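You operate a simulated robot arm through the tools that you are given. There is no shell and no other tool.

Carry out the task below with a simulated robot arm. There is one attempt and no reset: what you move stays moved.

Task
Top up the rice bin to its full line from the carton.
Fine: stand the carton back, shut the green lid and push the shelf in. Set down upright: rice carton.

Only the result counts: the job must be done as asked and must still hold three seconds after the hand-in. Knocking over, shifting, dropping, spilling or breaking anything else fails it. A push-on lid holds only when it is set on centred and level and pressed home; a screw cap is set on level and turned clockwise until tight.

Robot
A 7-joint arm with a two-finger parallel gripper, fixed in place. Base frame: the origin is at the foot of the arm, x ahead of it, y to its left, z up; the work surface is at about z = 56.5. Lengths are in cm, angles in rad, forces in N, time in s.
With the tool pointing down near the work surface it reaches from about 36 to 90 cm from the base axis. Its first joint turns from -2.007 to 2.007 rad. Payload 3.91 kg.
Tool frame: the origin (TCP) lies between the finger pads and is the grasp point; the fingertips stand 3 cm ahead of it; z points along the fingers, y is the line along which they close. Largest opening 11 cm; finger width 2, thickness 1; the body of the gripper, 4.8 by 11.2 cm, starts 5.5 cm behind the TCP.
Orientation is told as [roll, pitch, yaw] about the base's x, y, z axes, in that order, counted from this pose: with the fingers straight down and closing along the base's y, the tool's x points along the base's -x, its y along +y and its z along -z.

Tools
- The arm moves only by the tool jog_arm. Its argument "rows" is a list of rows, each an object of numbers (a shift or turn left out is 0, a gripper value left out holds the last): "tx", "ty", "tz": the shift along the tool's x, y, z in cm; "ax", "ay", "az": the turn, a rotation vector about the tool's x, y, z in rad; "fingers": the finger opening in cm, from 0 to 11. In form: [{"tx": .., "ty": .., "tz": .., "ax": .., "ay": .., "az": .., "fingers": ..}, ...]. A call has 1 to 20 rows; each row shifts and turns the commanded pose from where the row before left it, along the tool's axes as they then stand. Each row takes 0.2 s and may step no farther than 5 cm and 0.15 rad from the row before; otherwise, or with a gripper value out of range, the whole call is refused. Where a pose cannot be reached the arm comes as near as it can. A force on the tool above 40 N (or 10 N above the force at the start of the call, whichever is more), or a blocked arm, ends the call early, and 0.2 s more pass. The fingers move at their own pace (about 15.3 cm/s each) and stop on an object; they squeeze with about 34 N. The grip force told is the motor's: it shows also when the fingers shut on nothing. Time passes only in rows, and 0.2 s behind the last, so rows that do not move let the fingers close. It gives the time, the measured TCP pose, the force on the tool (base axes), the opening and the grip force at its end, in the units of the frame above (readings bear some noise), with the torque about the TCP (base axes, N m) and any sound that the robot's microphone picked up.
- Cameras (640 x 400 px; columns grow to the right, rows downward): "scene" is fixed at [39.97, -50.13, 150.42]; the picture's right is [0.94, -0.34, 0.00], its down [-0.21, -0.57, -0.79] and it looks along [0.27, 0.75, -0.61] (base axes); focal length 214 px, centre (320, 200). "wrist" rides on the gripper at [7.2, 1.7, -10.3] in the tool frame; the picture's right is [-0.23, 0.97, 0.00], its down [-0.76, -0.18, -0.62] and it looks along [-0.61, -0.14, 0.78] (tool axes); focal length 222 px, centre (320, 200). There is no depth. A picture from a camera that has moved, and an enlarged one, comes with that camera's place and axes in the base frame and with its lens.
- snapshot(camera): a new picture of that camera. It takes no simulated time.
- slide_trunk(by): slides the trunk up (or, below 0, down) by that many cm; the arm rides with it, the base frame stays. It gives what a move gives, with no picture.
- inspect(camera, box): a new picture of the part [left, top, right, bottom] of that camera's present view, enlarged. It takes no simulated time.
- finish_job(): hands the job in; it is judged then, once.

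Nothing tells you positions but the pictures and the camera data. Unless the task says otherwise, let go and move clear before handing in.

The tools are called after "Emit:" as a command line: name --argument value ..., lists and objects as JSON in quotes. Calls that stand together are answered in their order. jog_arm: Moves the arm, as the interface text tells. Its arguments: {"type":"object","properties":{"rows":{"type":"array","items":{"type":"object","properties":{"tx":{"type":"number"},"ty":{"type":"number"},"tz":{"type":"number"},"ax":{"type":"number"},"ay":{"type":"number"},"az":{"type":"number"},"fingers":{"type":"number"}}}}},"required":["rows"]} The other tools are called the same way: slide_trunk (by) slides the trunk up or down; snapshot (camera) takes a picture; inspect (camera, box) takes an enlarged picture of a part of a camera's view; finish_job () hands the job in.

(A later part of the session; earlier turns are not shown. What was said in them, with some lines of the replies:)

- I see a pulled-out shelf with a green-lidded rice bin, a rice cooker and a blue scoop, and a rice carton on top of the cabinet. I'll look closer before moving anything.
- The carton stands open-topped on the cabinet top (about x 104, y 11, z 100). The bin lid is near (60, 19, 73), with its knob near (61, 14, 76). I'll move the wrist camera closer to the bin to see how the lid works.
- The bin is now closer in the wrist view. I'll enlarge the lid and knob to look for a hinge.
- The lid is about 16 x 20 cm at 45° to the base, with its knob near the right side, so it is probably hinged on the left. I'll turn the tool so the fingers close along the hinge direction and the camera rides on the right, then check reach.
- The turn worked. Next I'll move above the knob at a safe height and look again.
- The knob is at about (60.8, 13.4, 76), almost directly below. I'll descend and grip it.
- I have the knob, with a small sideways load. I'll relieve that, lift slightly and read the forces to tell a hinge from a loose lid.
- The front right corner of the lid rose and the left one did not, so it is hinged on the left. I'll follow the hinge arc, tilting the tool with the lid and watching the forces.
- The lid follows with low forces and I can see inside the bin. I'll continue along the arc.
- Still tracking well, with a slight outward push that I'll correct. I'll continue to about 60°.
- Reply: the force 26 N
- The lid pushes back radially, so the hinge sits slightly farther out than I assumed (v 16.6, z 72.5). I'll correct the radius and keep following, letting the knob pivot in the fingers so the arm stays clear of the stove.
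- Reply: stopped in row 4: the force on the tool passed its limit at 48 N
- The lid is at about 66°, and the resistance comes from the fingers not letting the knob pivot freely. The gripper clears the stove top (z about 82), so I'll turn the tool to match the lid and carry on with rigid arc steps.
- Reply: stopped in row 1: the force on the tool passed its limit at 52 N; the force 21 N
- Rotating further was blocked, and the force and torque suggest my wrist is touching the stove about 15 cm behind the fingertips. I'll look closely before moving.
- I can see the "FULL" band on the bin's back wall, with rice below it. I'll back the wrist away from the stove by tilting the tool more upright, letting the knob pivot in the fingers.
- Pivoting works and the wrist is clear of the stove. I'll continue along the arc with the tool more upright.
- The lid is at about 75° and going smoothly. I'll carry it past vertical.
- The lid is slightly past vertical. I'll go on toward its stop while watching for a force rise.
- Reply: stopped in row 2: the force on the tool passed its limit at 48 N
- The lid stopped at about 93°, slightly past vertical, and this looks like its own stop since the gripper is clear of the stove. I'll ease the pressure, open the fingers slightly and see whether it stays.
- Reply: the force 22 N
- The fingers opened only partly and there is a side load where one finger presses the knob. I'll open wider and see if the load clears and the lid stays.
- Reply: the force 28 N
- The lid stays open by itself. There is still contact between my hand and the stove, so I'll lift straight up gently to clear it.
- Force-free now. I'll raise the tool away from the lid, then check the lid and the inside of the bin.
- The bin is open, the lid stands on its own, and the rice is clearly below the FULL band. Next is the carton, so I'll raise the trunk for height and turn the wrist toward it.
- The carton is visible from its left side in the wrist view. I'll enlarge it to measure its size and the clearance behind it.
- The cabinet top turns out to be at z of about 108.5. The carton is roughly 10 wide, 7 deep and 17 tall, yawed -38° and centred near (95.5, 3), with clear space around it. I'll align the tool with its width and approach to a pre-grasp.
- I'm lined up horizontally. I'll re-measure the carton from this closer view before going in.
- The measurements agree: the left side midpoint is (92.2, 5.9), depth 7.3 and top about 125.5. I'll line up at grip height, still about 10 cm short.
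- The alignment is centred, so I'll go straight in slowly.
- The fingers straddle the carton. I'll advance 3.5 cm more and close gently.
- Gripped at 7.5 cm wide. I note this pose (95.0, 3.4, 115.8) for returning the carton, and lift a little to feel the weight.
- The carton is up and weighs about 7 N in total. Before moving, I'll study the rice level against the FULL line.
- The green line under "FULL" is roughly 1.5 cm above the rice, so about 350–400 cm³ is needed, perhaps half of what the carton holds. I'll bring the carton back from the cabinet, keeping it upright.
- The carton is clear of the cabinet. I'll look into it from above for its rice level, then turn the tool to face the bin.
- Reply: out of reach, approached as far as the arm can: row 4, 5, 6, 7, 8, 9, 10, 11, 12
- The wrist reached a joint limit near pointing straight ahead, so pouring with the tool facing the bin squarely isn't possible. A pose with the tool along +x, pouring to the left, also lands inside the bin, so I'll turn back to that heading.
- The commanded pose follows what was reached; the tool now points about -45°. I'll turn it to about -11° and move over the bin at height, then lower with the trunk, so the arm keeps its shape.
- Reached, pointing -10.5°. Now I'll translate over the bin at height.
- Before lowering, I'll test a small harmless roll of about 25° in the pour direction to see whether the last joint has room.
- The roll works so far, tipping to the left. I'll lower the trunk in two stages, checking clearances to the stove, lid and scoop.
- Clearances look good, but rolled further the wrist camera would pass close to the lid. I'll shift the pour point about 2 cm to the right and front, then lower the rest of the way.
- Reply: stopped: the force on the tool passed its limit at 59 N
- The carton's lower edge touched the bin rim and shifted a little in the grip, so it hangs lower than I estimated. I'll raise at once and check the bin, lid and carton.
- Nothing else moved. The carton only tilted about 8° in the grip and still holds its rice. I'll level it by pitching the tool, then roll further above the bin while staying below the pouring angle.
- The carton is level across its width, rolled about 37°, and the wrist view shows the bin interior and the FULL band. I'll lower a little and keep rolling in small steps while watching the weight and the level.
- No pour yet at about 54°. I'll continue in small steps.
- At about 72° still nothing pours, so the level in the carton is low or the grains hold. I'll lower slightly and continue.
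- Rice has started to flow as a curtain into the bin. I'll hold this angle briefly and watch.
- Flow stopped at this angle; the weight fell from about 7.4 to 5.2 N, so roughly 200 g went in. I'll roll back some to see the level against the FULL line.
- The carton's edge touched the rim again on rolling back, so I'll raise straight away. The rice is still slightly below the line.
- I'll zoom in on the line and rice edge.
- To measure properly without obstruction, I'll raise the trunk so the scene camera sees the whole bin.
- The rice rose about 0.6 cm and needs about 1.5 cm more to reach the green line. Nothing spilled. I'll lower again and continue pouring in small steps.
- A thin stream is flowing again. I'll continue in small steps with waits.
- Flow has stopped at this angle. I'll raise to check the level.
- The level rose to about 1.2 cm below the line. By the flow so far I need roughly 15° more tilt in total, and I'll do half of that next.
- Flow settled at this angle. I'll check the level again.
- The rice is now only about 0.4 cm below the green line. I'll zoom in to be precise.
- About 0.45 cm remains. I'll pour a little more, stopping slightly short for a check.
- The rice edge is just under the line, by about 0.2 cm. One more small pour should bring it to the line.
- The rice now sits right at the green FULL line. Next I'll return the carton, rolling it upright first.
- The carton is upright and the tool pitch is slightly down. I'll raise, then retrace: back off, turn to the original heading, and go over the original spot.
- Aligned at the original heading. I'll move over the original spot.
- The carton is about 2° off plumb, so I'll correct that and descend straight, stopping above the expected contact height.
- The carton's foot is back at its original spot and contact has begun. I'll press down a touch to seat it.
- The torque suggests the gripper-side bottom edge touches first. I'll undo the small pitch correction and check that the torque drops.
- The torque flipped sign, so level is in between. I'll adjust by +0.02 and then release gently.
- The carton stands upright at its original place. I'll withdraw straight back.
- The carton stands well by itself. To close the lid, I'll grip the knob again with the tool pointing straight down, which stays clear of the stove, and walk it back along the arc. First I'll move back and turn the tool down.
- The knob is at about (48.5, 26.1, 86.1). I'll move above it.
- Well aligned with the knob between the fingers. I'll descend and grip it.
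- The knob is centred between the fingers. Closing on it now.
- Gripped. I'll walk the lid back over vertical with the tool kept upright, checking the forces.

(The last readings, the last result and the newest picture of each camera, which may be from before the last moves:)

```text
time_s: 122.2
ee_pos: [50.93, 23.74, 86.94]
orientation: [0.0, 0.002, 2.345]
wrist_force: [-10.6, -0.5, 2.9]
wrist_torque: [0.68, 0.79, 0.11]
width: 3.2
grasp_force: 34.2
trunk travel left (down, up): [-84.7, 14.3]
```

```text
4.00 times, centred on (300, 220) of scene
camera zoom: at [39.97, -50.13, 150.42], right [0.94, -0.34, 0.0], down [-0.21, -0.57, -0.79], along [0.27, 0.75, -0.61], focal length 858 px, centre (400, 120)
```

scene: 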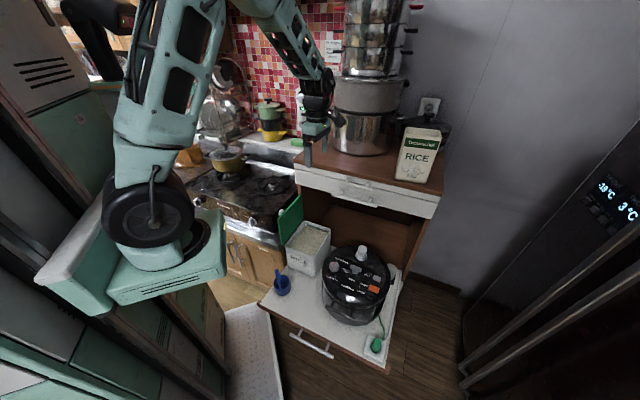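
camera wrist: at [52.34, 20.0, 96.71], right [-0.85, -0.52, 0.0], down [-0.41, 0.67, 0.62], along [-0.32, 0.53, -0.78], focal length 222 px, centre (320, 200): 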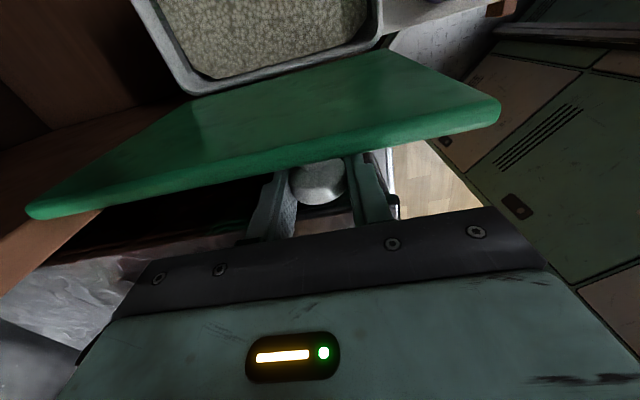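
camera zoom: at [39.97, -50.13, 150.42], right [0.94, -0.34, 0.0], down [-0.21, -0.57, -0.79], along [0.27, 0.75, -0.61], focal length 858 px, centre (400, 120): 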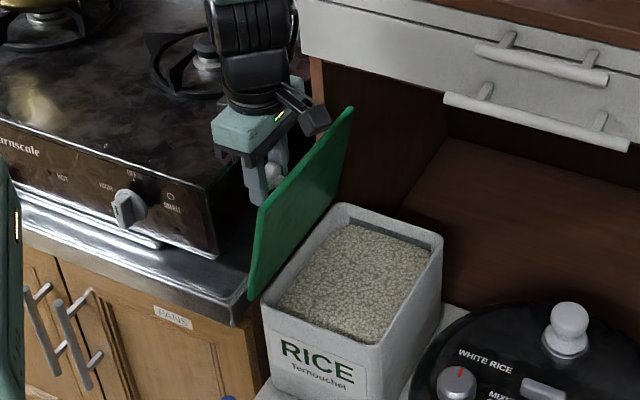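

The lid follows. I'll continue down the arc.

Emit:
jog_arm --rows '[{"tx": 0.86, "ty": 0.05}, {"tx": 0.857}, {"tx": 0.852, "tz": 0.1}, {"tx": 0.852, "tz": 0.105}, {"tx": 0.834, "tz": 0.2}, {"tx": 0.834, "tz": 0.207}, {}]'

Emit:
inspect --camera "scene" --box '[250, 170, 350, 270]'

```text
time_s: 123.8
ee_pos: [54.37, 20.15, 86.39]
orientation: [0.0, 0.002, 2.346]
wrist_force: [-0.5, 4.9, 8.7]
wrist_torque: [0.66, 0.66, 0.23]
width: 3.24
grasp_force: 33.8
trunk travel left (down, up): [-84.7, 14.3]
```

```text
4.00 times, centred on (300, 220) of scene
camera zoom: at [39.97, -50.13, 150.42], right [0.94, -0.34, 0.0], down [-0.21, -0.57, -0.79], along [0.27, 0.75, -0.61], focal length 858 px, centre (400, 120)
```

zoom: 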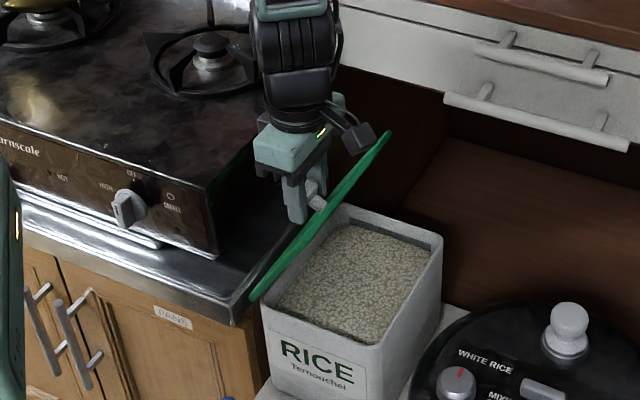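

Good clearance. Continuing.

Emit:
jog_arm --rows '[{"tx": 0.8, "tz": 0.25}, {"tx": 0.803, "tz": 0.3}, {"tx": 0.761, "tz": 0.39}, {"tx": 0.761, "tz": 0.4}, {"tx": 0.709, "tz": 0.48}, {"tx": 0.709, "tz": 0.485}, {}]'

Emit:
inspect --camera "scene" --box '[250, 170, 350, 270]'

```text
time_s: 125.4
ee_pos: [57.63, 16.91, 83.98]
orientation: [0.004, 0.003, 2.345]
wrist_force: [-9.8, 5.6, -3.1]
wrist_torque: [0.76, 0.69, 0.2]
width: 3.2
grasp_force: 33.9
trunk travel left (down, up): [-84.7, 14.3]
```

```text
4.00 times, centred on (300, 220) of scene
camera zoom: at [39.97, -50.13, 150.42], right [0.94, -0.34, 0.0], down [-0.21, -0.57, -0.79], along [0.27, 0.75, -0.61], focal length 858 px, centre (400, 120)
```

zoom: 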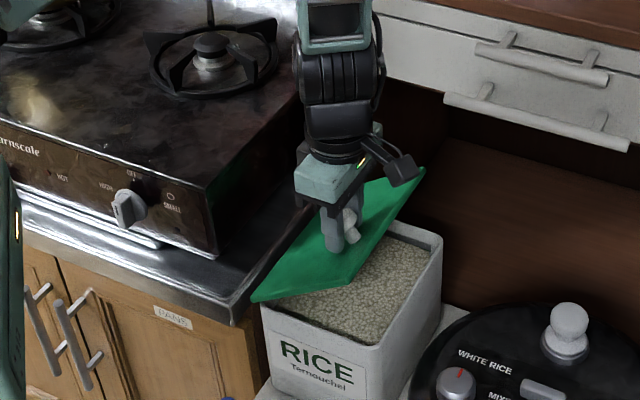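

The lid is now at about 38°. Continuing with a small correction.

Emit:
jog_arm --rows '[{"tx": 0.57, "tz": 0.56}, {"tx": 0.645, "tz": 0.57}, {"tx": 0.573, "tz": 0.64}, {"tx": 0.573, "tz": 0.64}, {"tx": 0.48, "tz": 0.7}, {"tx": 0.48, "tz": 0.7}, {}]'

Emit:
inspect --camera "scene" --box '[250, 170, 350, 270]'

```text
time_s: 127.0
ee_pos: [60.11, 14.39, 80.26]
orientation: [-0.002, 0.002, 2.344]
wrist_force: [-5.5, 1.5, 3.9]
wrist_torque: [0.67, 0.68, 0.07]
width: 3.23
grasp_force: 34.1
trunk travel left (down, up): [-84.7, 14.3]
```

```text
4.00 times, centred on (300, 220) of scene
camera zoom: at [39.97, -50.13, 150.42], right [0.94, -0.34, 0.0], down [-0.21, -0.57, -0.79], along [0.27, 0.75, -0.61], focal length 858 px, centre (400, 120)
```

zoom: 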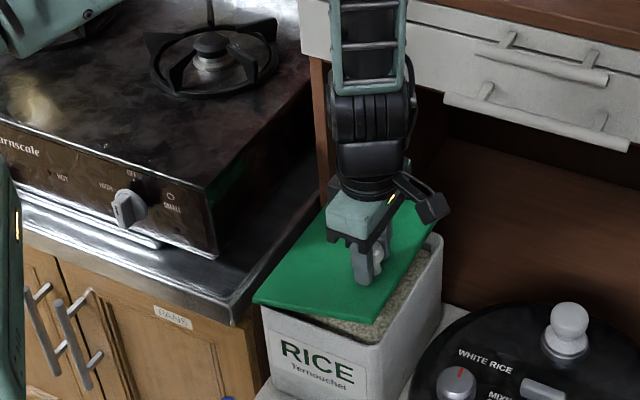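

Nearly closed. I'll finish the arc slowly.

Emit:
jog_arm --rows '[{"tx": 0.4, "tz": 0.75}, {"tx": 0.41, "tz": 0.76}, {"tx": 0.31, "tz": 0.8}, {"tx": 0.31, "tz": 0.75}, {}]'

Emit:
inspect --camera "scene" --box '[260, 190, 350, 280]'

```text
time_s: 128.2
ee_pos: [60.93, 13.49, 77.24]
orientation: [0.0, 0.0, 2.346]
wrist_force: [-1.9, 6.0, 4.6]
wrist_torque: [0.77, 0.57, -0.12]
width: 3.21
grasp_force: 33.1
trunk travel left (down, up): [-84.7, 14.3]
```

```text
4.44 times, centred on (305, 235) of scene
camera zoom: at [39.97, -50.13, 150.42], right [0.94, -0.34, 0.0], down [-0.21, -0.57, -0.79], along [0.27, 0.75, -0.61], focal length 953 px, centre (387, 44)
```

zoom: 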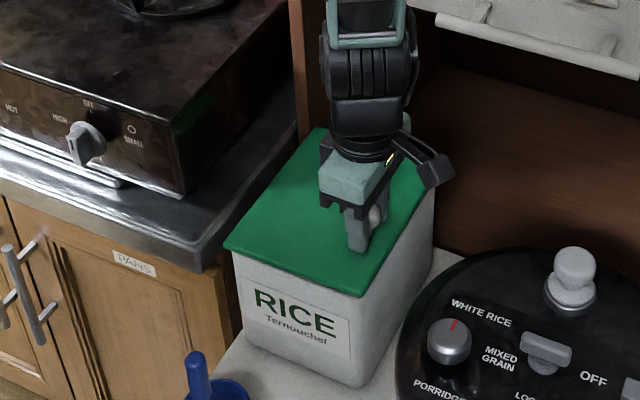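

Just about shut. I'll lower the last bit, then release.

Emit:
jog_arm --rows '[{"tx": 0.15, "tz": 0.4}, {"tz": 0.3}, {}]'

Emit:
jog_arm --rows '[{"fingers": 5}, {"fingers": 7}, {}]'

Emit:
inspect --camera "scene" --box '[260, 190, 350, 280]'

```text
time_s: 129.0
ee_pos: [61.1, 13.27, 76.67]
orientation: [0.001, 0.002, 2.345]
wrist_force: [1.2, 0.6, 22.4]
wrist_torque: [0.49, 0.5, 0.05]
width: 3.2
grasp_force: 33.5
trunk travel left (down, up): [-84.7, 14.3]
```

```text
time_s: 129.8
ee_pos: [61.14, 13.4, 76.45]
orientation: [-0.001, 0.004, 2.343]
wrist_force: [9.8, 5.8, 25.8]
wrist_torque: [-0.02, 0.25, -0.13]
width: 6.52
grasp_force: 0.0
trunk travel left (down, up): [-84.7, 14.3]
```

```text
4.44 times, centred on (305, 235) of scene
camera zoom: at [39.97, -50.13, 150.42], right [0.94, -0.34, 0.0], down [-0.21, -0.57, -0.79], along [0.27, 0.75, -0.61], focal length 953 px, centre (387, 44)
```

zoom: 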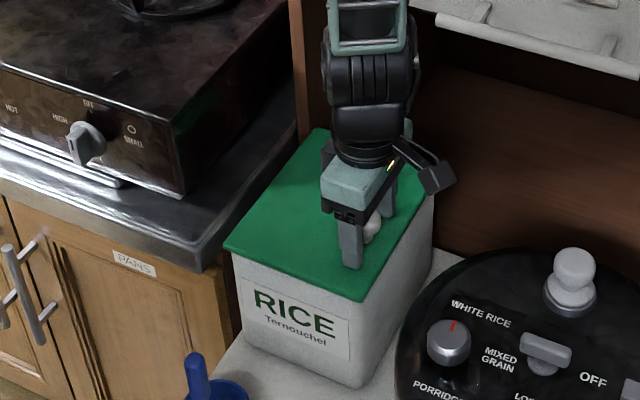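

The lid is closed and my fingertips are pressing it home. I'll raise straight up and verify.

Emit:
jog_arm --rows '[{"tz": -0.5}, {"tz": -2}, {"tz": -4}, {"tz": -4.5}, {"tz": -4.5}, {"tz": -4.5}, {}]'

Emit:
snapshot --camera "scene"

Emit:
inspect --camera "scene" --box '[270, 200, 350, 290]'

Emit:
snapshot --camera "wrist"

```text
time_s: 131.4
ee_pos: [61.03, 12.95, 96.25]
orientation: [0.003, 0.001, 2.346]
wrist_force: [0.3, 0.6, -0.6]
wrist_torque: [0.01, 0.0, 0.04]
width: 6.98
grasp_force: 0.1
trunk travel left (down, up): [-84.7, 14.3]
```

```text
taken
```

scene: 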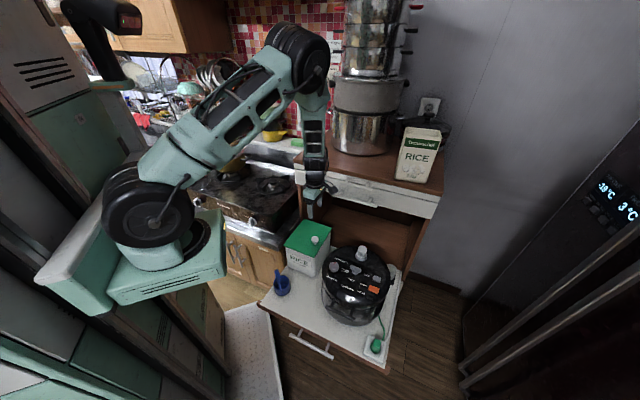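

```text
4.44 times, centred on (310, 245) of scene
camera zoom: at [39.97, -50.13, 150.42], right [0.94, -0.34, 0.0], down [-0.21, -0.57, -0.79], along [0.27, 0.75, -0.61], focal length 953 px, centre (364, 0)
```

zoom: 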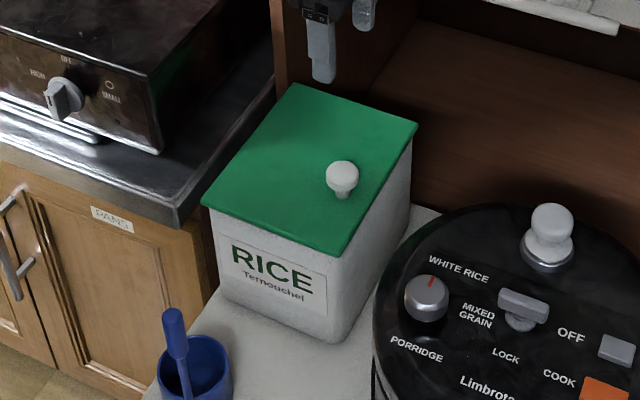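

```text
taken
camera wrist: at [64.78, 6.93, 106.65], right [-0.85, -0.52, 0.0], down [-0.41, 0.67, 0.62], along [-0.32, 0.53, -0.78], focal length 222 px, centre (320, 200)
```

wrist: 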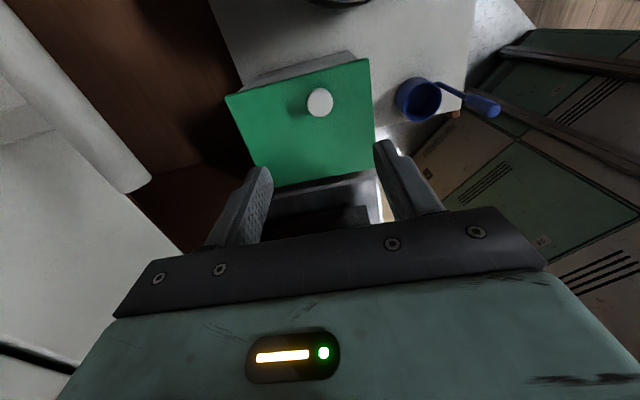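

The lid is shut flat. The last job is the shelf: its front edge sits about 39 cm out from the cabinet front and slides in along (0.7, 0.7). I'll move to the front of the shelf with closed fingers and look at the front panel and handle.

Emit:
jog_arm --rows '[{"tx": 1.31, "ty": 3.66, "fingers": 0}, {"tx": 1.31, "ty": 3.66}, {"tx": 1.31, "ty": 3.66}, {"tx": 1.31, "ty": 3.66}, {"tx": 1.31, "ty": 3.66}, {"tx": 1.31, "ty": 3.66}, {"tx": 1.31, "ty": 3.66}, {"tx": 1.31, "ty": 3.66}, {"tx": 1.31, "ty": 3.66}, {"tx": 1.31, "ty": 3.66}, {}]'

Emit:
jog_arm --rows '[{"az": 0.142}, {"az": 0.142}, {"az": 0.142}, {"az": 0.142}, {"az": 0.142}, {"az": 0.142}, {"az": 0.142}, {"az": 0.142}, {"az": 0.142}, {"az": 0.142}, {"az": 0.14}, {}]'

Emit:
snapshot --camera "wrist"

Emit:
snapshot --camera "scene"

```text
time_s: 133.8
ee_pos: [46.05, -22.36, 95.93]
orientation: [0.002, -0.001, 2.346]
wrist_force: [0.1, 0.8, -0.2]
wrist_torque: [0.01, -0.02, 0.03]
width: 0.0
grasp_force: 33.9
out of reach, approached as far as the arm can: row 8, 9, 10
trunk travel left (down, up): [-84.7, 14.3]
```

```text
time_s: 136.4
ee_pos: [46.01, -22.15, 95.69]
orientation: [-0.001, 0.002, 0.782]
wrist_force: [-0.6, 0.7, 0.6]
wrist_torque: [0.02, 0.0, -0.01]
width: 0.01
grasp_force: 33.9
trunk travel left (down, up): [-84.7, 14.3]
```

```text
taken
camera wrist: at [39.57, -25.79, 106.04], right [-0.53, 0.85, 0.0], down [0.67, 0.41, 0.62], along [0.53, 0.33, -0.78], focal length 222 px, centre (320, 200)
```

wrist: 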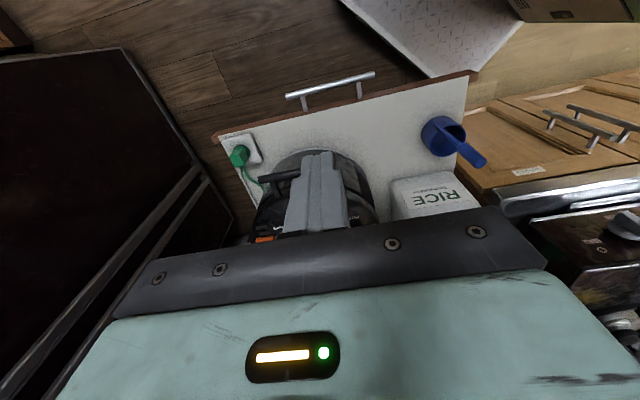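

```text
taken
```

scene: 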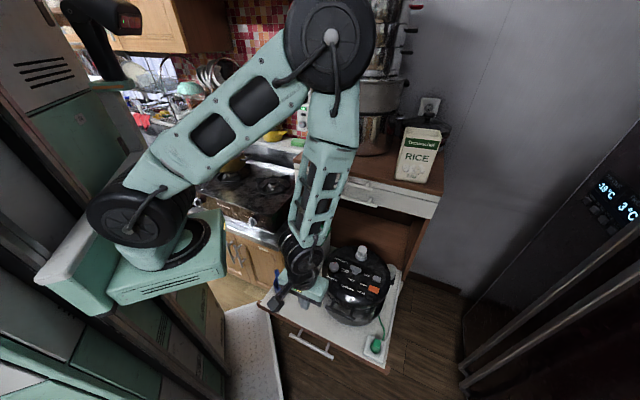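

The handle bar sits at about (47, -18, 54), midway along the shelf front. I'll push on its outer side along +u: shift to its centre, then lower in stages.

Emit:
jog_arm --rows '[{"ty": 1.0}, {"ty": 1.0}, {}]'

Emit:
slide_trunk --by -25

Emit:
snapshot --camera "wrist"

Emit:
snapshot --camera "scene"

```text
time_s: 137.2
ee_pos: [46.02, -21.21, 94.97]
orientation: [-0.002, 0.001, 0.783]
wrist_force: [0.0, 0.3, 0.2]
wrist_torque: [0.01, -0.02, 0.0]
width: 0.0
grasp_force: 34.9
out of reach, approached as far as the arm can: row 1, 2
trunk travel left (down, up): [-84.7, 14.3]
```

```text
time_s: 139.8
ee_pos: [46.07, -21.15, 70.05]
orientation: [-0.002, 0.003, 0.784]
wrist_force: [0.8, -0.8, 0.2]
wrist_torque: [-0.02, 0.0, -0.01]
width: 0.0
grasp_force: 34.0
trunk travel left (down, up): [-59.7, 39.3]
```

```text
taken
camera wrist: at [39.64, -24.91, 80.42], right [-0.53, 0.85, 0.0], down [0.66, 0.41, 0.62], along [0.53, 0.33, -0.78], focal length 222 px, centre (320, 200)
```

wrist: 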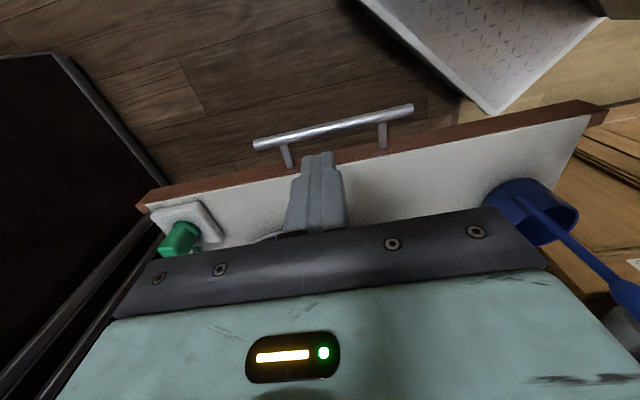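

```text
taken
```

scene: 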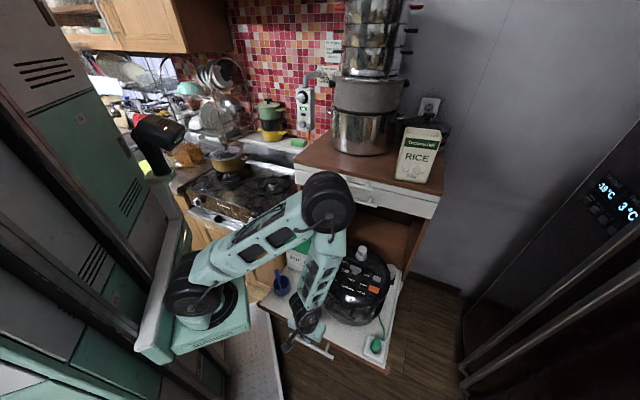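

The arm is folded tightly here. I'll descend with the arm itself, which opens the elbow, just outside the handle bar.

Emit:
jog_arm --rows '[{"tz": 3}, {"tz": 3}, {"tz": 3}, {"tz": 3}, {}]'

Emit:
snapshot --camera "scene"

Emit:
snapshot --camera "wrist"

```text
time_s: 141.0
ee_pos: [46.01, -21.04, 58.04]
orientation: [-0.001, 0.001, 0.785]
wrist_force: [0.3, 1.2, -0.3]
wrist_torque: [0.03, -0.04, 0.0]
width: 0.0
grasp_force: 34.2
trunk travel left (down, up): [-59.7, 39.3]
```

```text
taken
```

scene: 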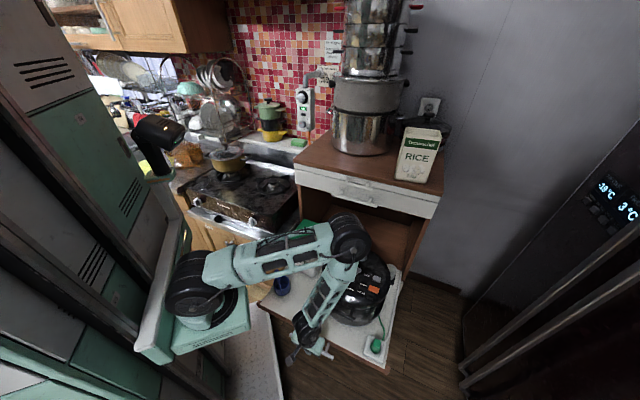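

```text
taken
camera wrist: at [39.68, -24.75, 68.43], right [-0.53, 0.85, 0.0], down [0.66, 0.41, 0.62], along [0.53, 0.33, -0.78], focal length 222 px, centre (320, 200)
```

wrist: 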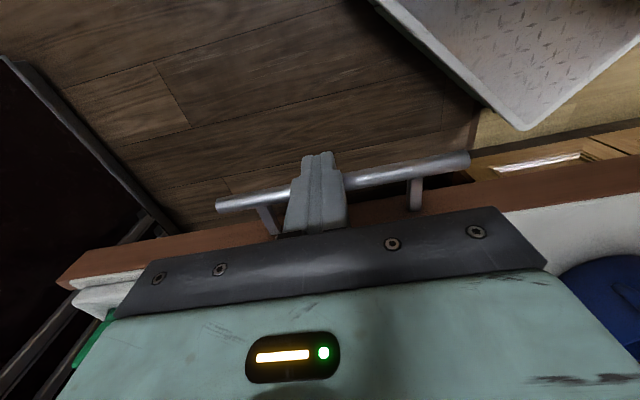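

The elbow is extended over the shelf but well above the cooker (about z 99 versus 82), and it will rise as the arm reaches outward. I'll descend the last few centimetres outside the bar and check again.

Emit:
jog_arm --rows '[{"tz": 2}, {"tz": 1.8}, {}]'

Emit:
inspect --camera "scene" --box '[250, 200, 410, 380]'

Emit:
snapshot --camera "wrist"

```text
time_s: 141.8
ee_pos: [45.93, -20.93, 54.16]
orientation: [-0.002, 0.003, 0.785]
wrist_force: [-0.4, -0.3, -0.3]
wrist_torque: [-0.02, 0.0, -0.02]
width: 0.0
grasp_force: 34.1
trunk travel left (down, up): [-59.7, 39.3]
```

```text
2.22 times, centred on (330, 290) of scene
camera zoom: at [39.97, -50.13, 150.42], right [0.94, -0.34, 0.0], down [-0.21, -0.57, -0.79], along [0.27, 0.75, -0.61], focal length 477 px, centre (298, 0)
```

zoom: 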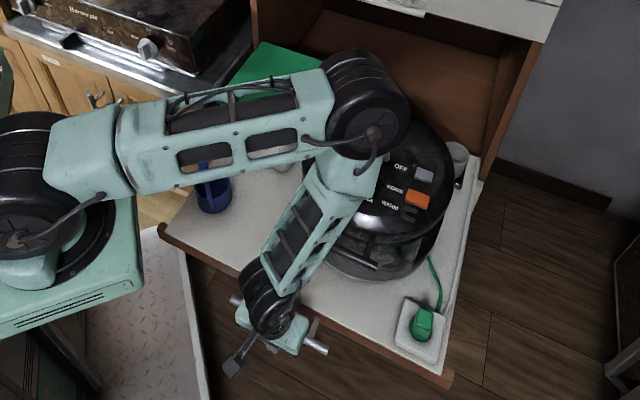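

```text
taken
camera wrist: at [39.66, -24.75, 64.55], right [-0.53, 0.85, 0.0], down [0.66, 0.41, 0.62], along [0.53, 0.33, -0.78], focal length 222 px, centre (320, 200)
```

wrist: 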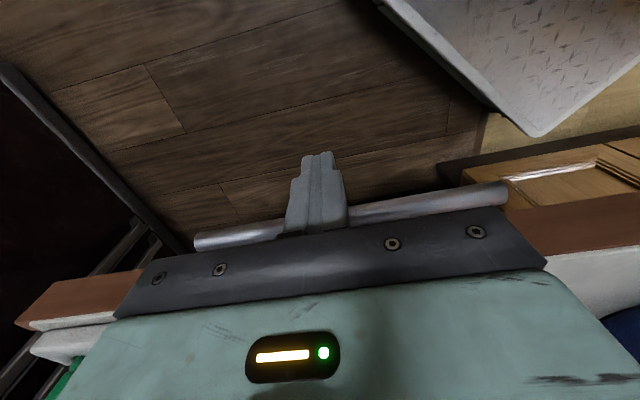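

By triangulation the elbow is actually high (z about 117), so it is clear. The fingers are just outside the handle bar. I'll centre on it and start pushing gently along +u.

Emit:
jog_arm --rows '[{"ty": 0.6}, {"ty": 0.6}, {"tx": -0.5}, {"tx": -0.5}, {"tx": -0.5}, {"tx": -0.5}, {"tx": -0.5}, {"tx": -0.5}, {}]'

Emit:
snapshot --camera "scene"

Emit:
snapshot --camera "wrist"

```text
time_s: 143.8
ee_pos: [47.54, -18.1, 54.29]
orientation: [-0.002, 0.002, 0.788]
wrist_force: [0.1, -0.3, 0.4]
wrist_torque: [0.01, 0.01, 0.01]
width: 0.0
grasp_force: 34.0
trunk travel left (down, up): [-59.7, 39.3]
```

```text
taken
```

scene: 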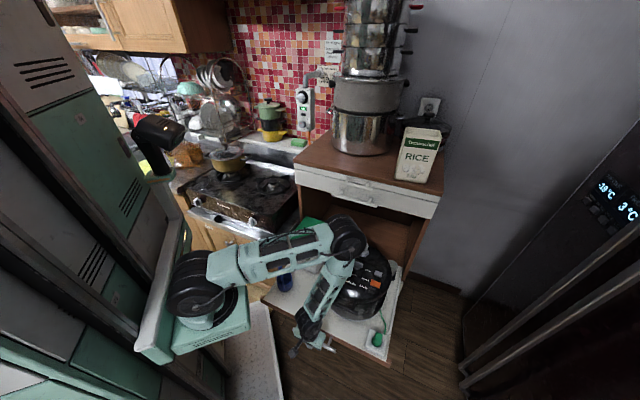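

```text
taken
camera wrist: at [41.04, -21.9, 64.6], right [-0.53, 0.85, 0.0], down [0.66, 0.41, 0.62], along [0.53, 0.33, -0.78], focal length 222 px, centre (320, 200)
```

wrist: 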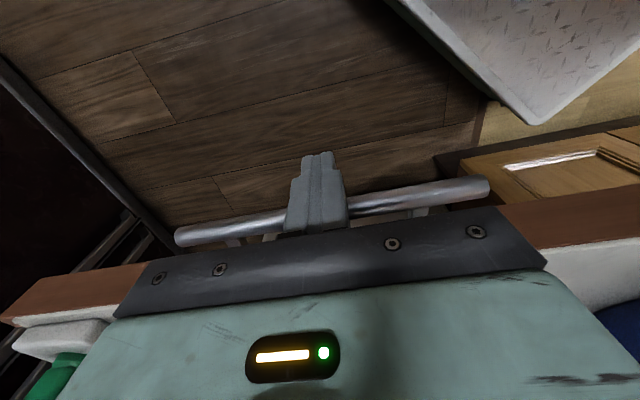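

The bar is moving with my fingers, so the shelf slides with little resistance. I'll continue pushing smoothly.

Emit:
jog_arm --rows '[{"tx": -0.6}, {"tx": -0.8}, {"tx": -1}, {"tx": -1}, {"tx": -1}, {"tx": -1}, {"tx": -1}, {"tx": -1}, {"tx": -0.8}, {"tx": -0.5}, {}]'

Emit:
snapshot --camera "scene"

Emit:
snapshot --camera "wrist"

```text
time_s: 146.2
ee_pos: [53.38, -12.21, 54.12]
orientation: [-0.001, 0.0, 0.783]
wrist_force: [-2.1, -3.3, -1.6]
wrist_torque: [0.01, 0.0, -0.02]
width: 0.0
grasp_force: 33.5
trunk travel left (down, up): [-59.7, 39.3]
```

```text
taken
```

scene: 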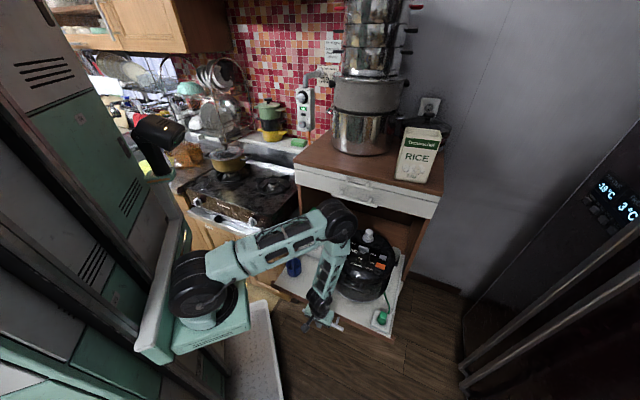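

```text
taken
camera wrist: at [47.07, -15.87, 64.53], right [-0.53, 0.85, 0.0], down [0.66, 0.41, 0.62], along [0.53, 0.33, -0.78], focal length 222 px, centre (320, 200)
```

wrist: 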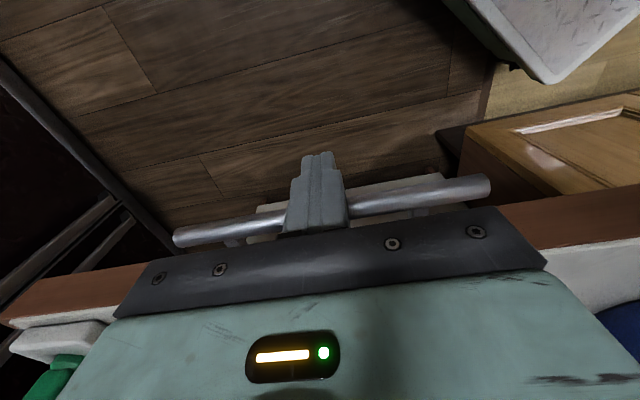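

The shelf is sliding in, with everything riding along. Continuing.

Emit:
jog_arm --rows '[{"tx": -0.6}, {"tx": -0.8}, {"tx": -1}, {"tx": -1}, {"tx": -1}, {"tx": -1}, {"tx": -1}, {"tx": -1}, {"tx": -1}, {"tx": -1}, {"tx": -0.8}, {"tx": -0.6}, {}]'

Emit:
snapshot --camera "scene"

Emit:
snapshot --camera "wrist"

```text
time_s: 149.0
ee_pos: [61.32, -4.33, 54.2]
orientation: [-0.002, 0.002, 0.785]
wrist_force: [0.7, -0.2, -0.2]
wrist_torque: [-0.02, -0.03, 0.05]
width: 0.01
grasp_force: 33.6
trunk travel left (down, up): [-59.7, 39.3]
```

```text
taken
```

scene: 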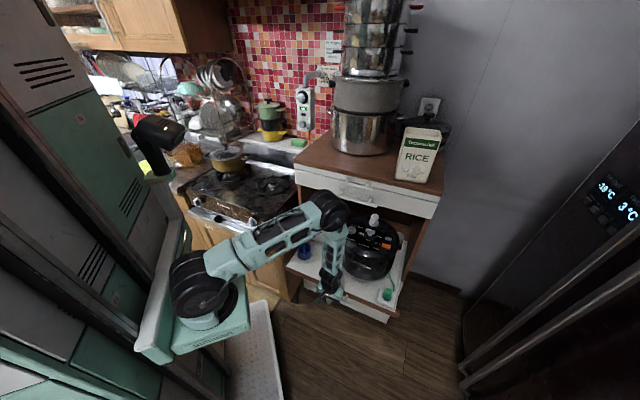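

```text
taken
camera wrist: at [54.77, -8.15, 64.53], right [-0.53, 0.85, 0.0], down [0.66, 0.41, 0.62], along [0.53, 0.33, -0.78], focal length 222 px, centre (320, 200)
```

wrist: 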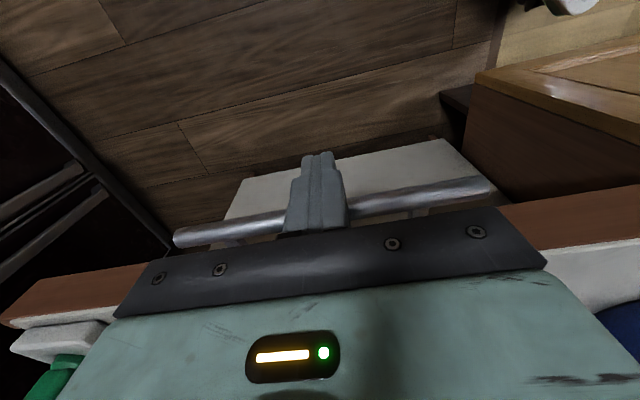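

All fine so far; about 18 cm to go. Continuing.

Emit:
jog_arm --rows '[{"tx": -0.6}, {"tx": -0.8}, {"tx": -1}, {"tx": -1}, {"tx": -1}, {"tx": -1}, {"tx": -1}, {"tx": -1}, {"tx": -1}, {"tx": -0.8}, {"tx": -0.6}, {}]'

Emit:
snapshot --camera "scene"

Emit:
snapshot --camera "wrist"

Emit:
inspect --camera "scene" --box '[270, 170, 450, 330]'

```text
time_s: 151.6
ee_pos: [68.09, 2.58, 54.28]
orientation: [-0.001, -0.001, 0.786]
wrist_force: [0.3, 0.0, 0.4]
wrist_torque: [0.01, 0.04, 0.01]
width: 0.01
grasp_force: 33.6
trunk travel left (down, up): [-59.7, 39.3]
```

```text
taken
```

scene: 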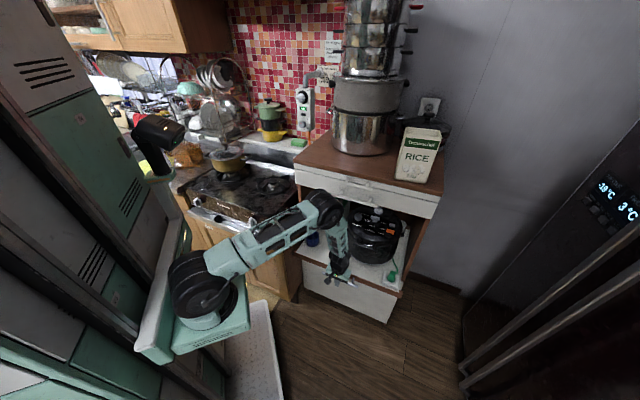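

```text
taken
camera wrist: at [61.77, -1.21, 64.66], right [-0.53, 0.85, 0.0], down [0.66, 0.41, 0.62], along [0.53, 0.33, -0.78], focal length 222 px, centre (320, 200)
```

wrist: 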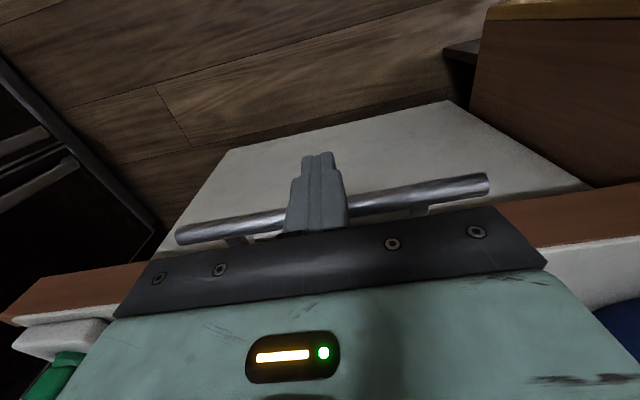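

```text
2.50 times, centred on (360, 250) of scene
camera zoom: at [39.97, -50.13, 150.42], right [0.94, -0.34, 0.0], down [-0.21, -0.57, -0.79], along [0.27, 0.75, -0.61], focal length 536 px, centre (220, 75)
```

zoom: 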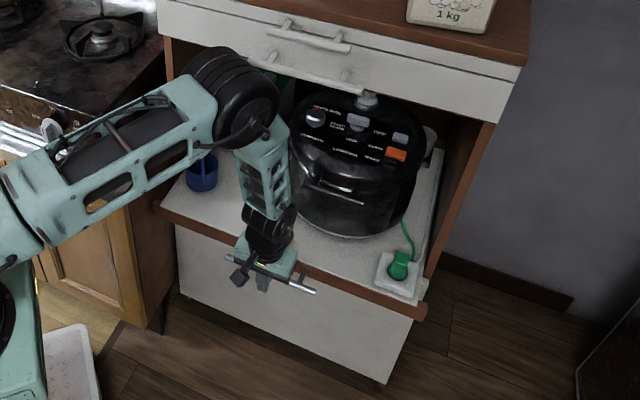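

About 8 cm remain. I'll push slower now and watch for the end stop.

Emit:
jog_arm --rows '[{"tx": -0.6}, {"tx": -0.6}, {"tx": -0.6}, {"tx": -0.6}, {"tx": -0.6}, {"tx": -0.6}, {"tx": -0.6}, {"tx": -0.6}, {}]'

Emit:
inspect --camera "scene" --box '[270, 170, 450, 330]'

```text
time_s: 153.6
ee_pos: [71.44, 5.98, 54.1]
orientation: [-0.001, -0.002, 0.785]
wrist_force: [0.9, 0.1, 0.6]
wrist_torque: [-0.03, 0.0, -0.01]
width: 0.0
grasp_force: 34.2
trunk travel left (down, up): [-59.7, 39.3]
```

```text
2.50 times, centred on (360, 250) of scene
camera zoom: at [39.97, -50.13, 150.42], right [0.94, -0.34, 0.0], down [-0.21, -0.57, -0.79], along [0.27, 0.75, -0.61], focal length 536 px, centre (220, 75)
```

zoom: 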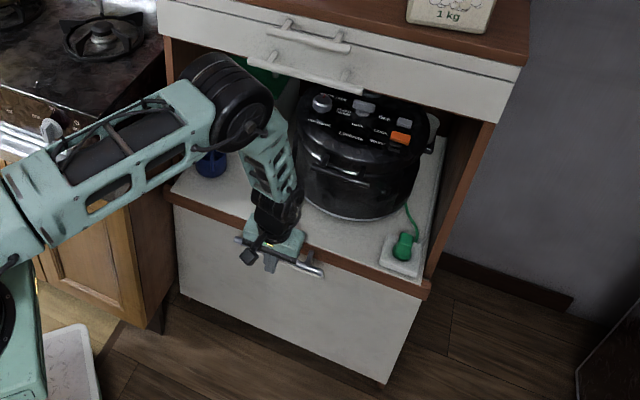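

It looks nearly flush. I'll keep pushing gently until the stop is felt.

Emit:
jog_arm --rows '[{"tx": -0.4}, {"tx": -0.4}, {"tx": -0.4}, {"tx": -0.4}, {"tx": -0.4}, {"tx": -0.4}, {"tx": -0.4}, {}]'

Emit:
inspect --camera "scene" --box '[270, 170, 450, 330]'

Emit:
snapshot --camera "wrist"

```text
time_s: 155.4
ee_pos: [73.46, 7.82, 54.27]
orientation: [-0.001, 0.0, 0.785]
wrist_force: [-0.6, 0.0, -0.5]
wrist_torque: [0.03, 0.04, 0.01]
width: 0.01
grasp_force: 34.3
trunk travel left (down, up): [-59.7, 39.3]
```

```text
2.50 times, centred on (360, 250) of scene
camera zoom: at [39.97, -50.13, 150.42], right [0.94, -0.34, 0.0], down [-0.21, -0.57, -0.79], along [0.27, 0.75, -0.61], focal length 536 px, centre (220, 75)
```

zoom: 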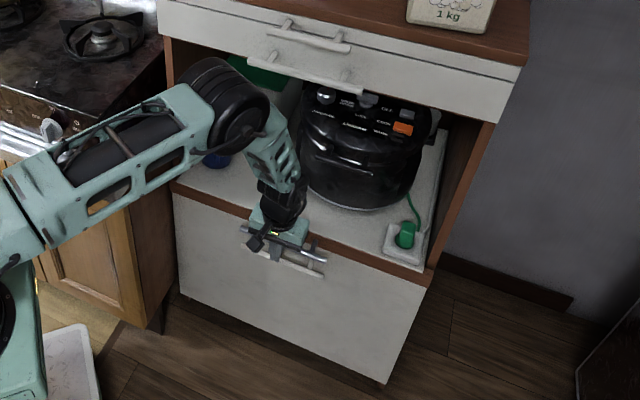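

```text
taken
camera wrist: at [66.99, 4.2, 64.55], right [-0.53, 0.85, 0.0], down [0.66, 0.41, 0.62], along [0.53, 0.33, -0.78], focal length 222 px, centre (320, 200)
```

wrist: 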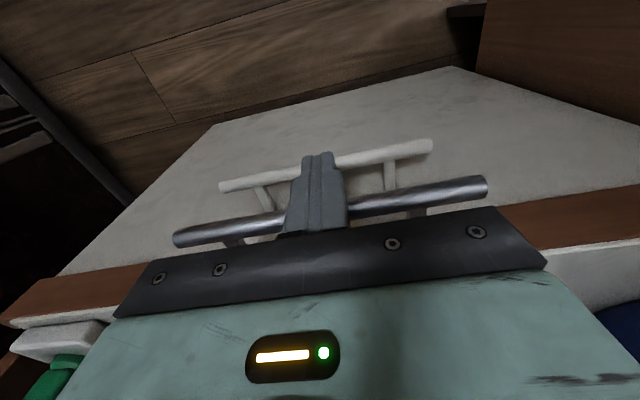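

Still no stop felt; it's very nearly flush. My fingertips pass above the lower drawer's handle. I'll continue in smaller steps.

Emit:
jog_arm --rows '[{"tx": -0.3}, {"tx": -0.3}, {"tx": -0.3}, {"tx": -0.3}, {"tx": -0.3}, {}]'

Emit:
inspect --camera "scene" --box '[270, 170, 450, 330]'

Emit:
snapshot --camera "wrist"

```text
time_s: 156.8
ee_pos: [74.23, 8.44, 54.09]
orientation: [0.0, 0.011, 0.783]
wrist_force: [-26.7, -25.8, 14.9]
wrist_torque: [0.19, -0.31, -0.16]
width: 0.02
grasp_force: 34.2
trunk travel left (down, up): [-59.7, 39.3]
```

```text
2.50 times, centred on (360, 250) of scene
camera zoom: at [39.97, -50.13, 150.42], right [0.94, -0.34, 0.0], down [-0.21, -0.57, -0.79], along [0.27, 0.75, -0.61], focal length 536 px, centre (220, 75)
```

zoom: 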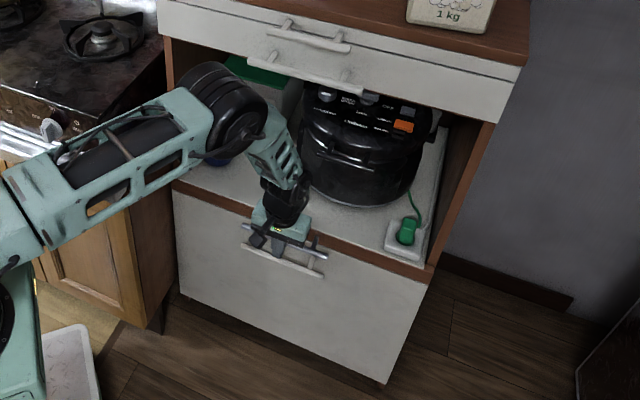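

```text
taken
camera wrist: at [67.81, 4.87, 64.59], right [-0.53, 0.85, 0.0], down [0.67, 0.42, 0.62], along [0.53, 0.32, -0.79], focal length 222 px, centre (320, 200)
```

wrist: 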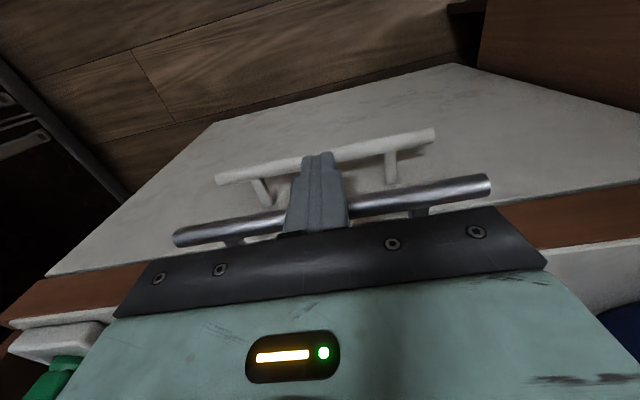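

A firm stop of about 37 N is felt and the trim looks flush with the cabinet. To be sure the stop is the shelf and not the lower handle, I'll back off, raise 1.3 cm and press once more.

Emit:
jog_arm --rows '[{"tx": 0.8}, {"tx": 0.7}, {"tz": -0.8}, {"tz": -0.5}, {}, {"tx": -0.5}, {"tx": -0.4}, {"tx": -0.3}, {"tx": -0.2}, {}]'

Emit:
jog_arm --rows '[{"tx": -0.2}, {"tx": -0.15}, {}]'

Emit:
snapshot --camera "wrist"

Emit:
inspect --camera "scene" --box '[300, 230, 450, 330]'

```text
time_s: 159.0
ee_pos: [74.28, 8.65, 55.3]
orientation: [0.0, 0.008, 0.784]
wrist_force: [-14.9, -14.1, -2.6]
wrist_torque: [-0.28, -0.1, -0.06]
width: 0.0
grasp_force: 33.6
trunk travel left (down, up): [-59.7, 39.3]
```

```text
time_s: 159.5
ee_pos: [74.19, 8.61, 55.24]
orientation: [0.003, 0.016, 0.783]
wrist_force: [-4.2, -5.6, 3.3]
wrist_torque: [-0.02, -0.01, -0.06]
width: 0.0
grasp_force: 33.9
trunk travel left (down, up): [-59.7, 39.3]
stopped in row 2: the force on the tool passed its limit at 42 N (the readings are from after the stop); the commanded pose is now the measured one
```

```text
taken
camera wrist: at [67.92, 5.01, 65.8], right [-0.53, 0.85, 0.0], down [0.67, 0.42, 0.61], along [0.52, 0.32, -0.79], focal length 222 px, centre (320, 200)
```

wrist: 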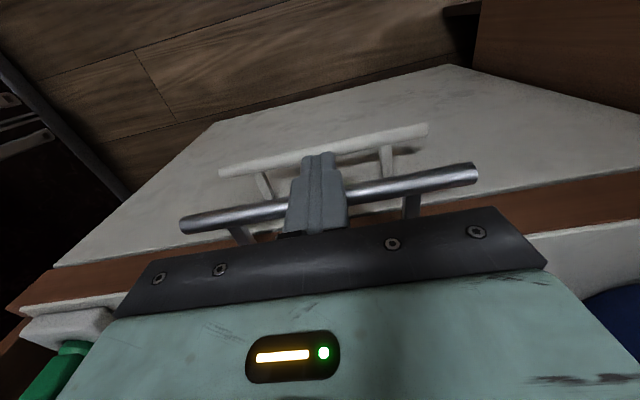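

```text
4.00 times, centred on (375, 280) of scene
camera zoom: at [39.97, -50.13, 150.42], right [0.94, -0.34, 0.0], down [-0.21, -0.57, -0.79], along [0.27, 0.75, -0.61], focal length 858 px, centre (100, -120)
```

zoom: 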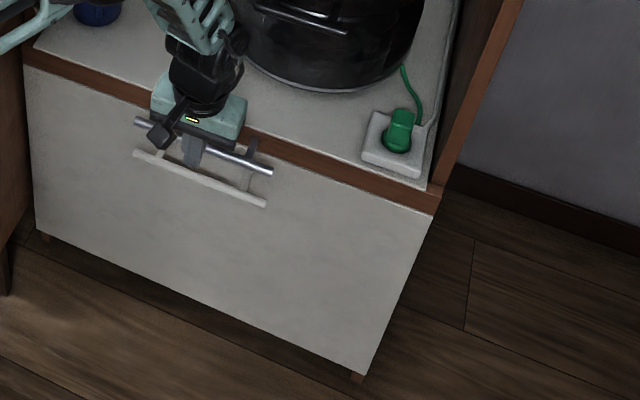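

Same stop at the same place, and the trim is flush with the cabinet front. The shelf is home. I'll back away and raise the arm for a final check.

Emit:
jog_arm --rows '[{"tx": 1}, {"tx": 2}, {"tx": 3}, {"tx": 3}, {"tx": 3}, {"tz": -3}, {"tz": -3}, {"tz": -4}, {"tz": -4}, {"tz": -4}, {}]'

Emit:
slide_trunk --by 25

Emit:
snapshot --camera "scene"

Emit:
snapshot --camera "wrist"

```text
time_s: 161.9
ee_pos: [65.89, 0.38, 73.37]
orientation: [0.001, 0.015, 0.784]
wrist_force: [-0.6, 0.2, -0.4]
wrist_torque: [0.02, 0.0, 0.0]
width: 0.0
grasp_force: 34.1
trunk travel left (down, up): [-59.7, 39.3]
```

```text
time_s: 164.5
ee_pos: [65.94, 0.35, 98.51]
orientation: [0.001, 0.015, 0.784]
wrist_force: [0.3, -0.6, 0.3]
wrist_torque: [0.0, -0.04, 0.04]
width: 0.0
grasp_force: 34.0
trunk travel left (down, up): [-84.7, 14.3]
```

```text
taken
```

scene: 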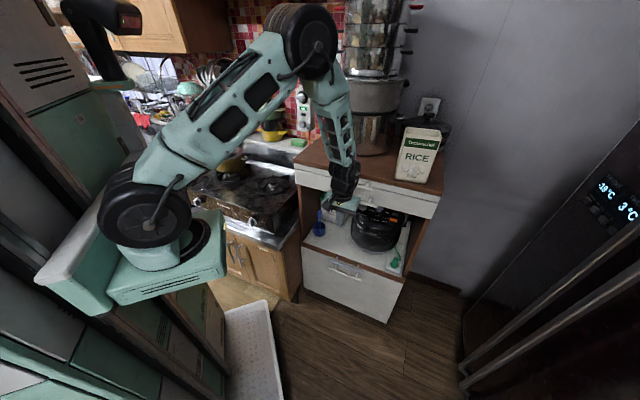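

```text
taken
camera wrist: at [59.62, -3.27, 108.9], right [-0.53, 0.85, 0.0], down [0.67, 0.42, 0.61], along [0.52, 0.32, -0.79], focal length 222 px, centre (320, 200)
```

wrist: 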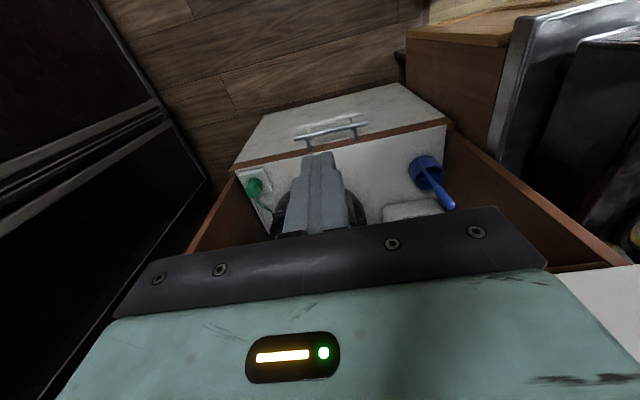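

The shelf is flush and the items are upright. I'll pull the arm further away to inspect the bin lid inside.

Emit:
jog_arm --rows '[{"tx": 3, "tz": -2}, {"tx": 3, "tz": -2}, {"tx": 3, "tz": -3}, {"tx": 1, "tz": -4}, {"tz": -4}, {}]'

Emit:
inspect --camera "scene" --box '[285, 100, 455, 330]'

Emit:
snapshot --camera "wrist"

Emit:
snapshot --camera "scene"

```text
time_s: 165.9
ee_pos: [58.6, -6.58, 113.7]
orientation: [0.003, 0.015, 0.784]
wrist_force: [0.3, 0.9, 0.2]
wrist_torque: [0.02, 0.03, 0.02]
width: 0.0
grasp_force: 33.5
trunk travel left (down, up): [-84.7, 14.3]
```

```text
1.74 times, centred on (370, 215) of scene
camera zoom: at [39.97, -50.13, 150.42], right [0.94, -0.34, 0.0], down [-0.21, -0.57, -0.79], along [0.27, 0.75, -0.61], focal length 373 px, centre (233, 174)
```

zoom: 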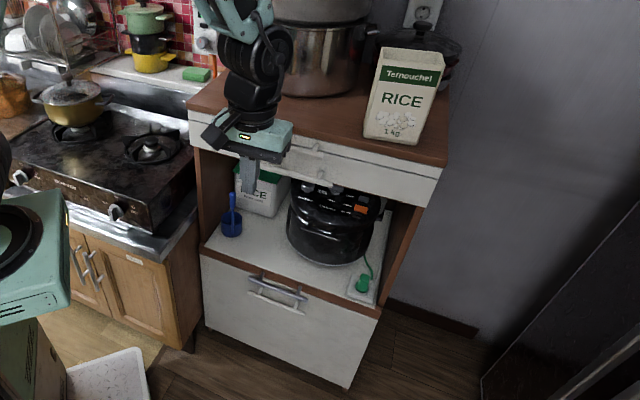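

```text
taken
camera wrist: at [52.29, -10.22, 124.1], right [-0.53, 0.85, 0.0], down [0.67, 0.42, 0.61], along [0.52, 0.32, -0.79], focal length 222 px, centre (320, 200)
```

wrist: 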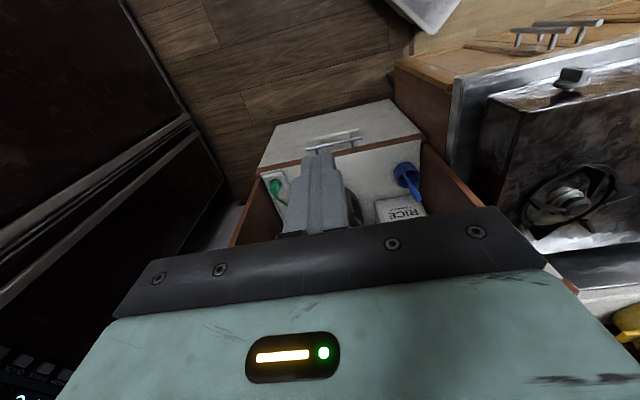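

```text
taken
```

scene: 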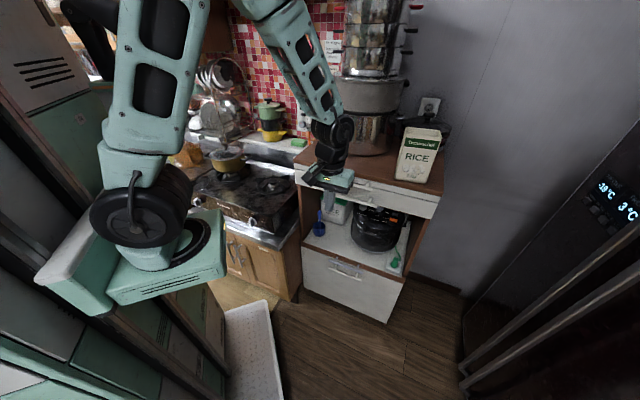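

I'll do one last close check of the bin lid and the carton.

Emit:
inspect --camera "scene" --box '[300, 180, 400, 270]'

Emit:
inspect --camera "scene" --box '[380, 100, 470, 200]'

Emit:
inspect --camera "scene" --box '[280, 210, 440, 330]'

```text
4.44 times, centred on (350, 225) of scene
camera zoom: at [39.97, -50.13, 150.42], right [0.94, -0.34, 0.0], down [-0.21, -0.57, -0.79], along [0.27, 0.75, -0.61], focal length 953 px, centre (187, 89)
```

zoom: 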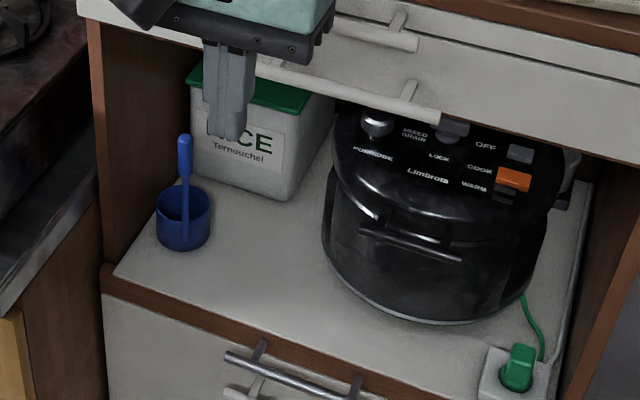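

```text
4.00 times, centred on (425, 150) of scene
camera zoom: at [39.97, -50.13, 150.42], right [0.94, -0.34, 0.0], down [-0.21, -0.57, -0.79], along [0.27, 0.75, -0.61], focal length 858 px, centre (-100, 400)
```

zoom: 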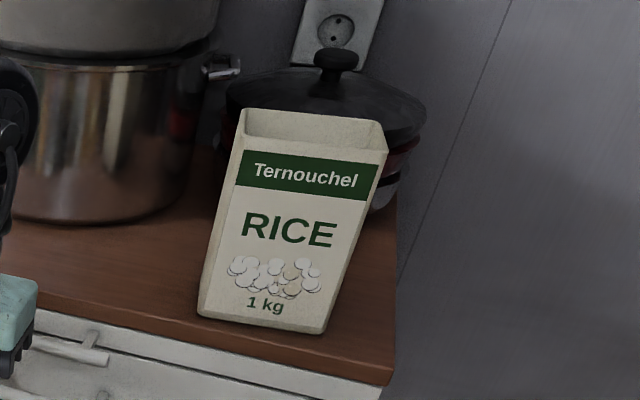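

```text
3.33 times, centred on (360, 270) of scene
camera zoom: at [39.97, -50.13, 150.42], right [0.94, -0.34, 0.0], down [-0.21, -0.57, -0.79], along [0.27, 0.75, -0.61], focal length 715 px, centre (187, -33)
```

zoom: 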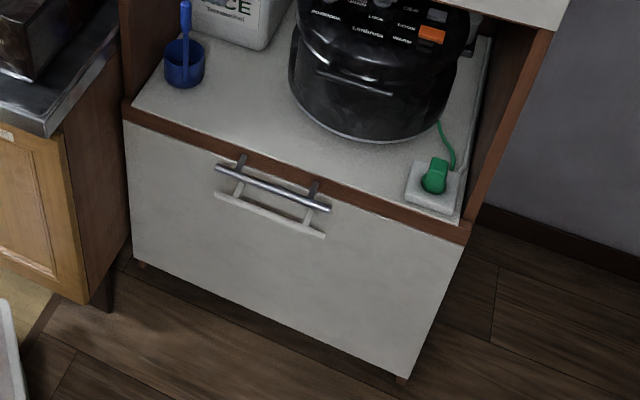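

The bin is filled to its line with the lid shut, and the carton stands upright on the cabinet. The shelf is fully in, the other items are in place, and the arm is clear. I'm handing in.

Emit:
finish_job

```text
The job is handed in.
```

I topped up the rice bin to the green FULL line, and the job is handed in. The tool confirmed the hand-in but gave no verdict.

- **Bin:** I poured in small steps until the rice reached the line. The green lid is shut and pressed down.
- **Carton:** It stands upright on the cabinet top, within about half a centimetre of where it started. It still holds some rice.
- **Shelf:** I pushed it in until it hit its end stop. The front trim is flush with the cabinet, and the cooker, scoop and bin are standing in place.

**Contacts on the way:**
- My wrist and hand pressed against the stove while I was opening the lid. The calls were stopped at about 50 N.
- The carton's lower edge bumped the bin rim twice. The first bump tilted the carton slightly in my grip.

I saw no sign that the stove or bin moved, and no spilled rice.
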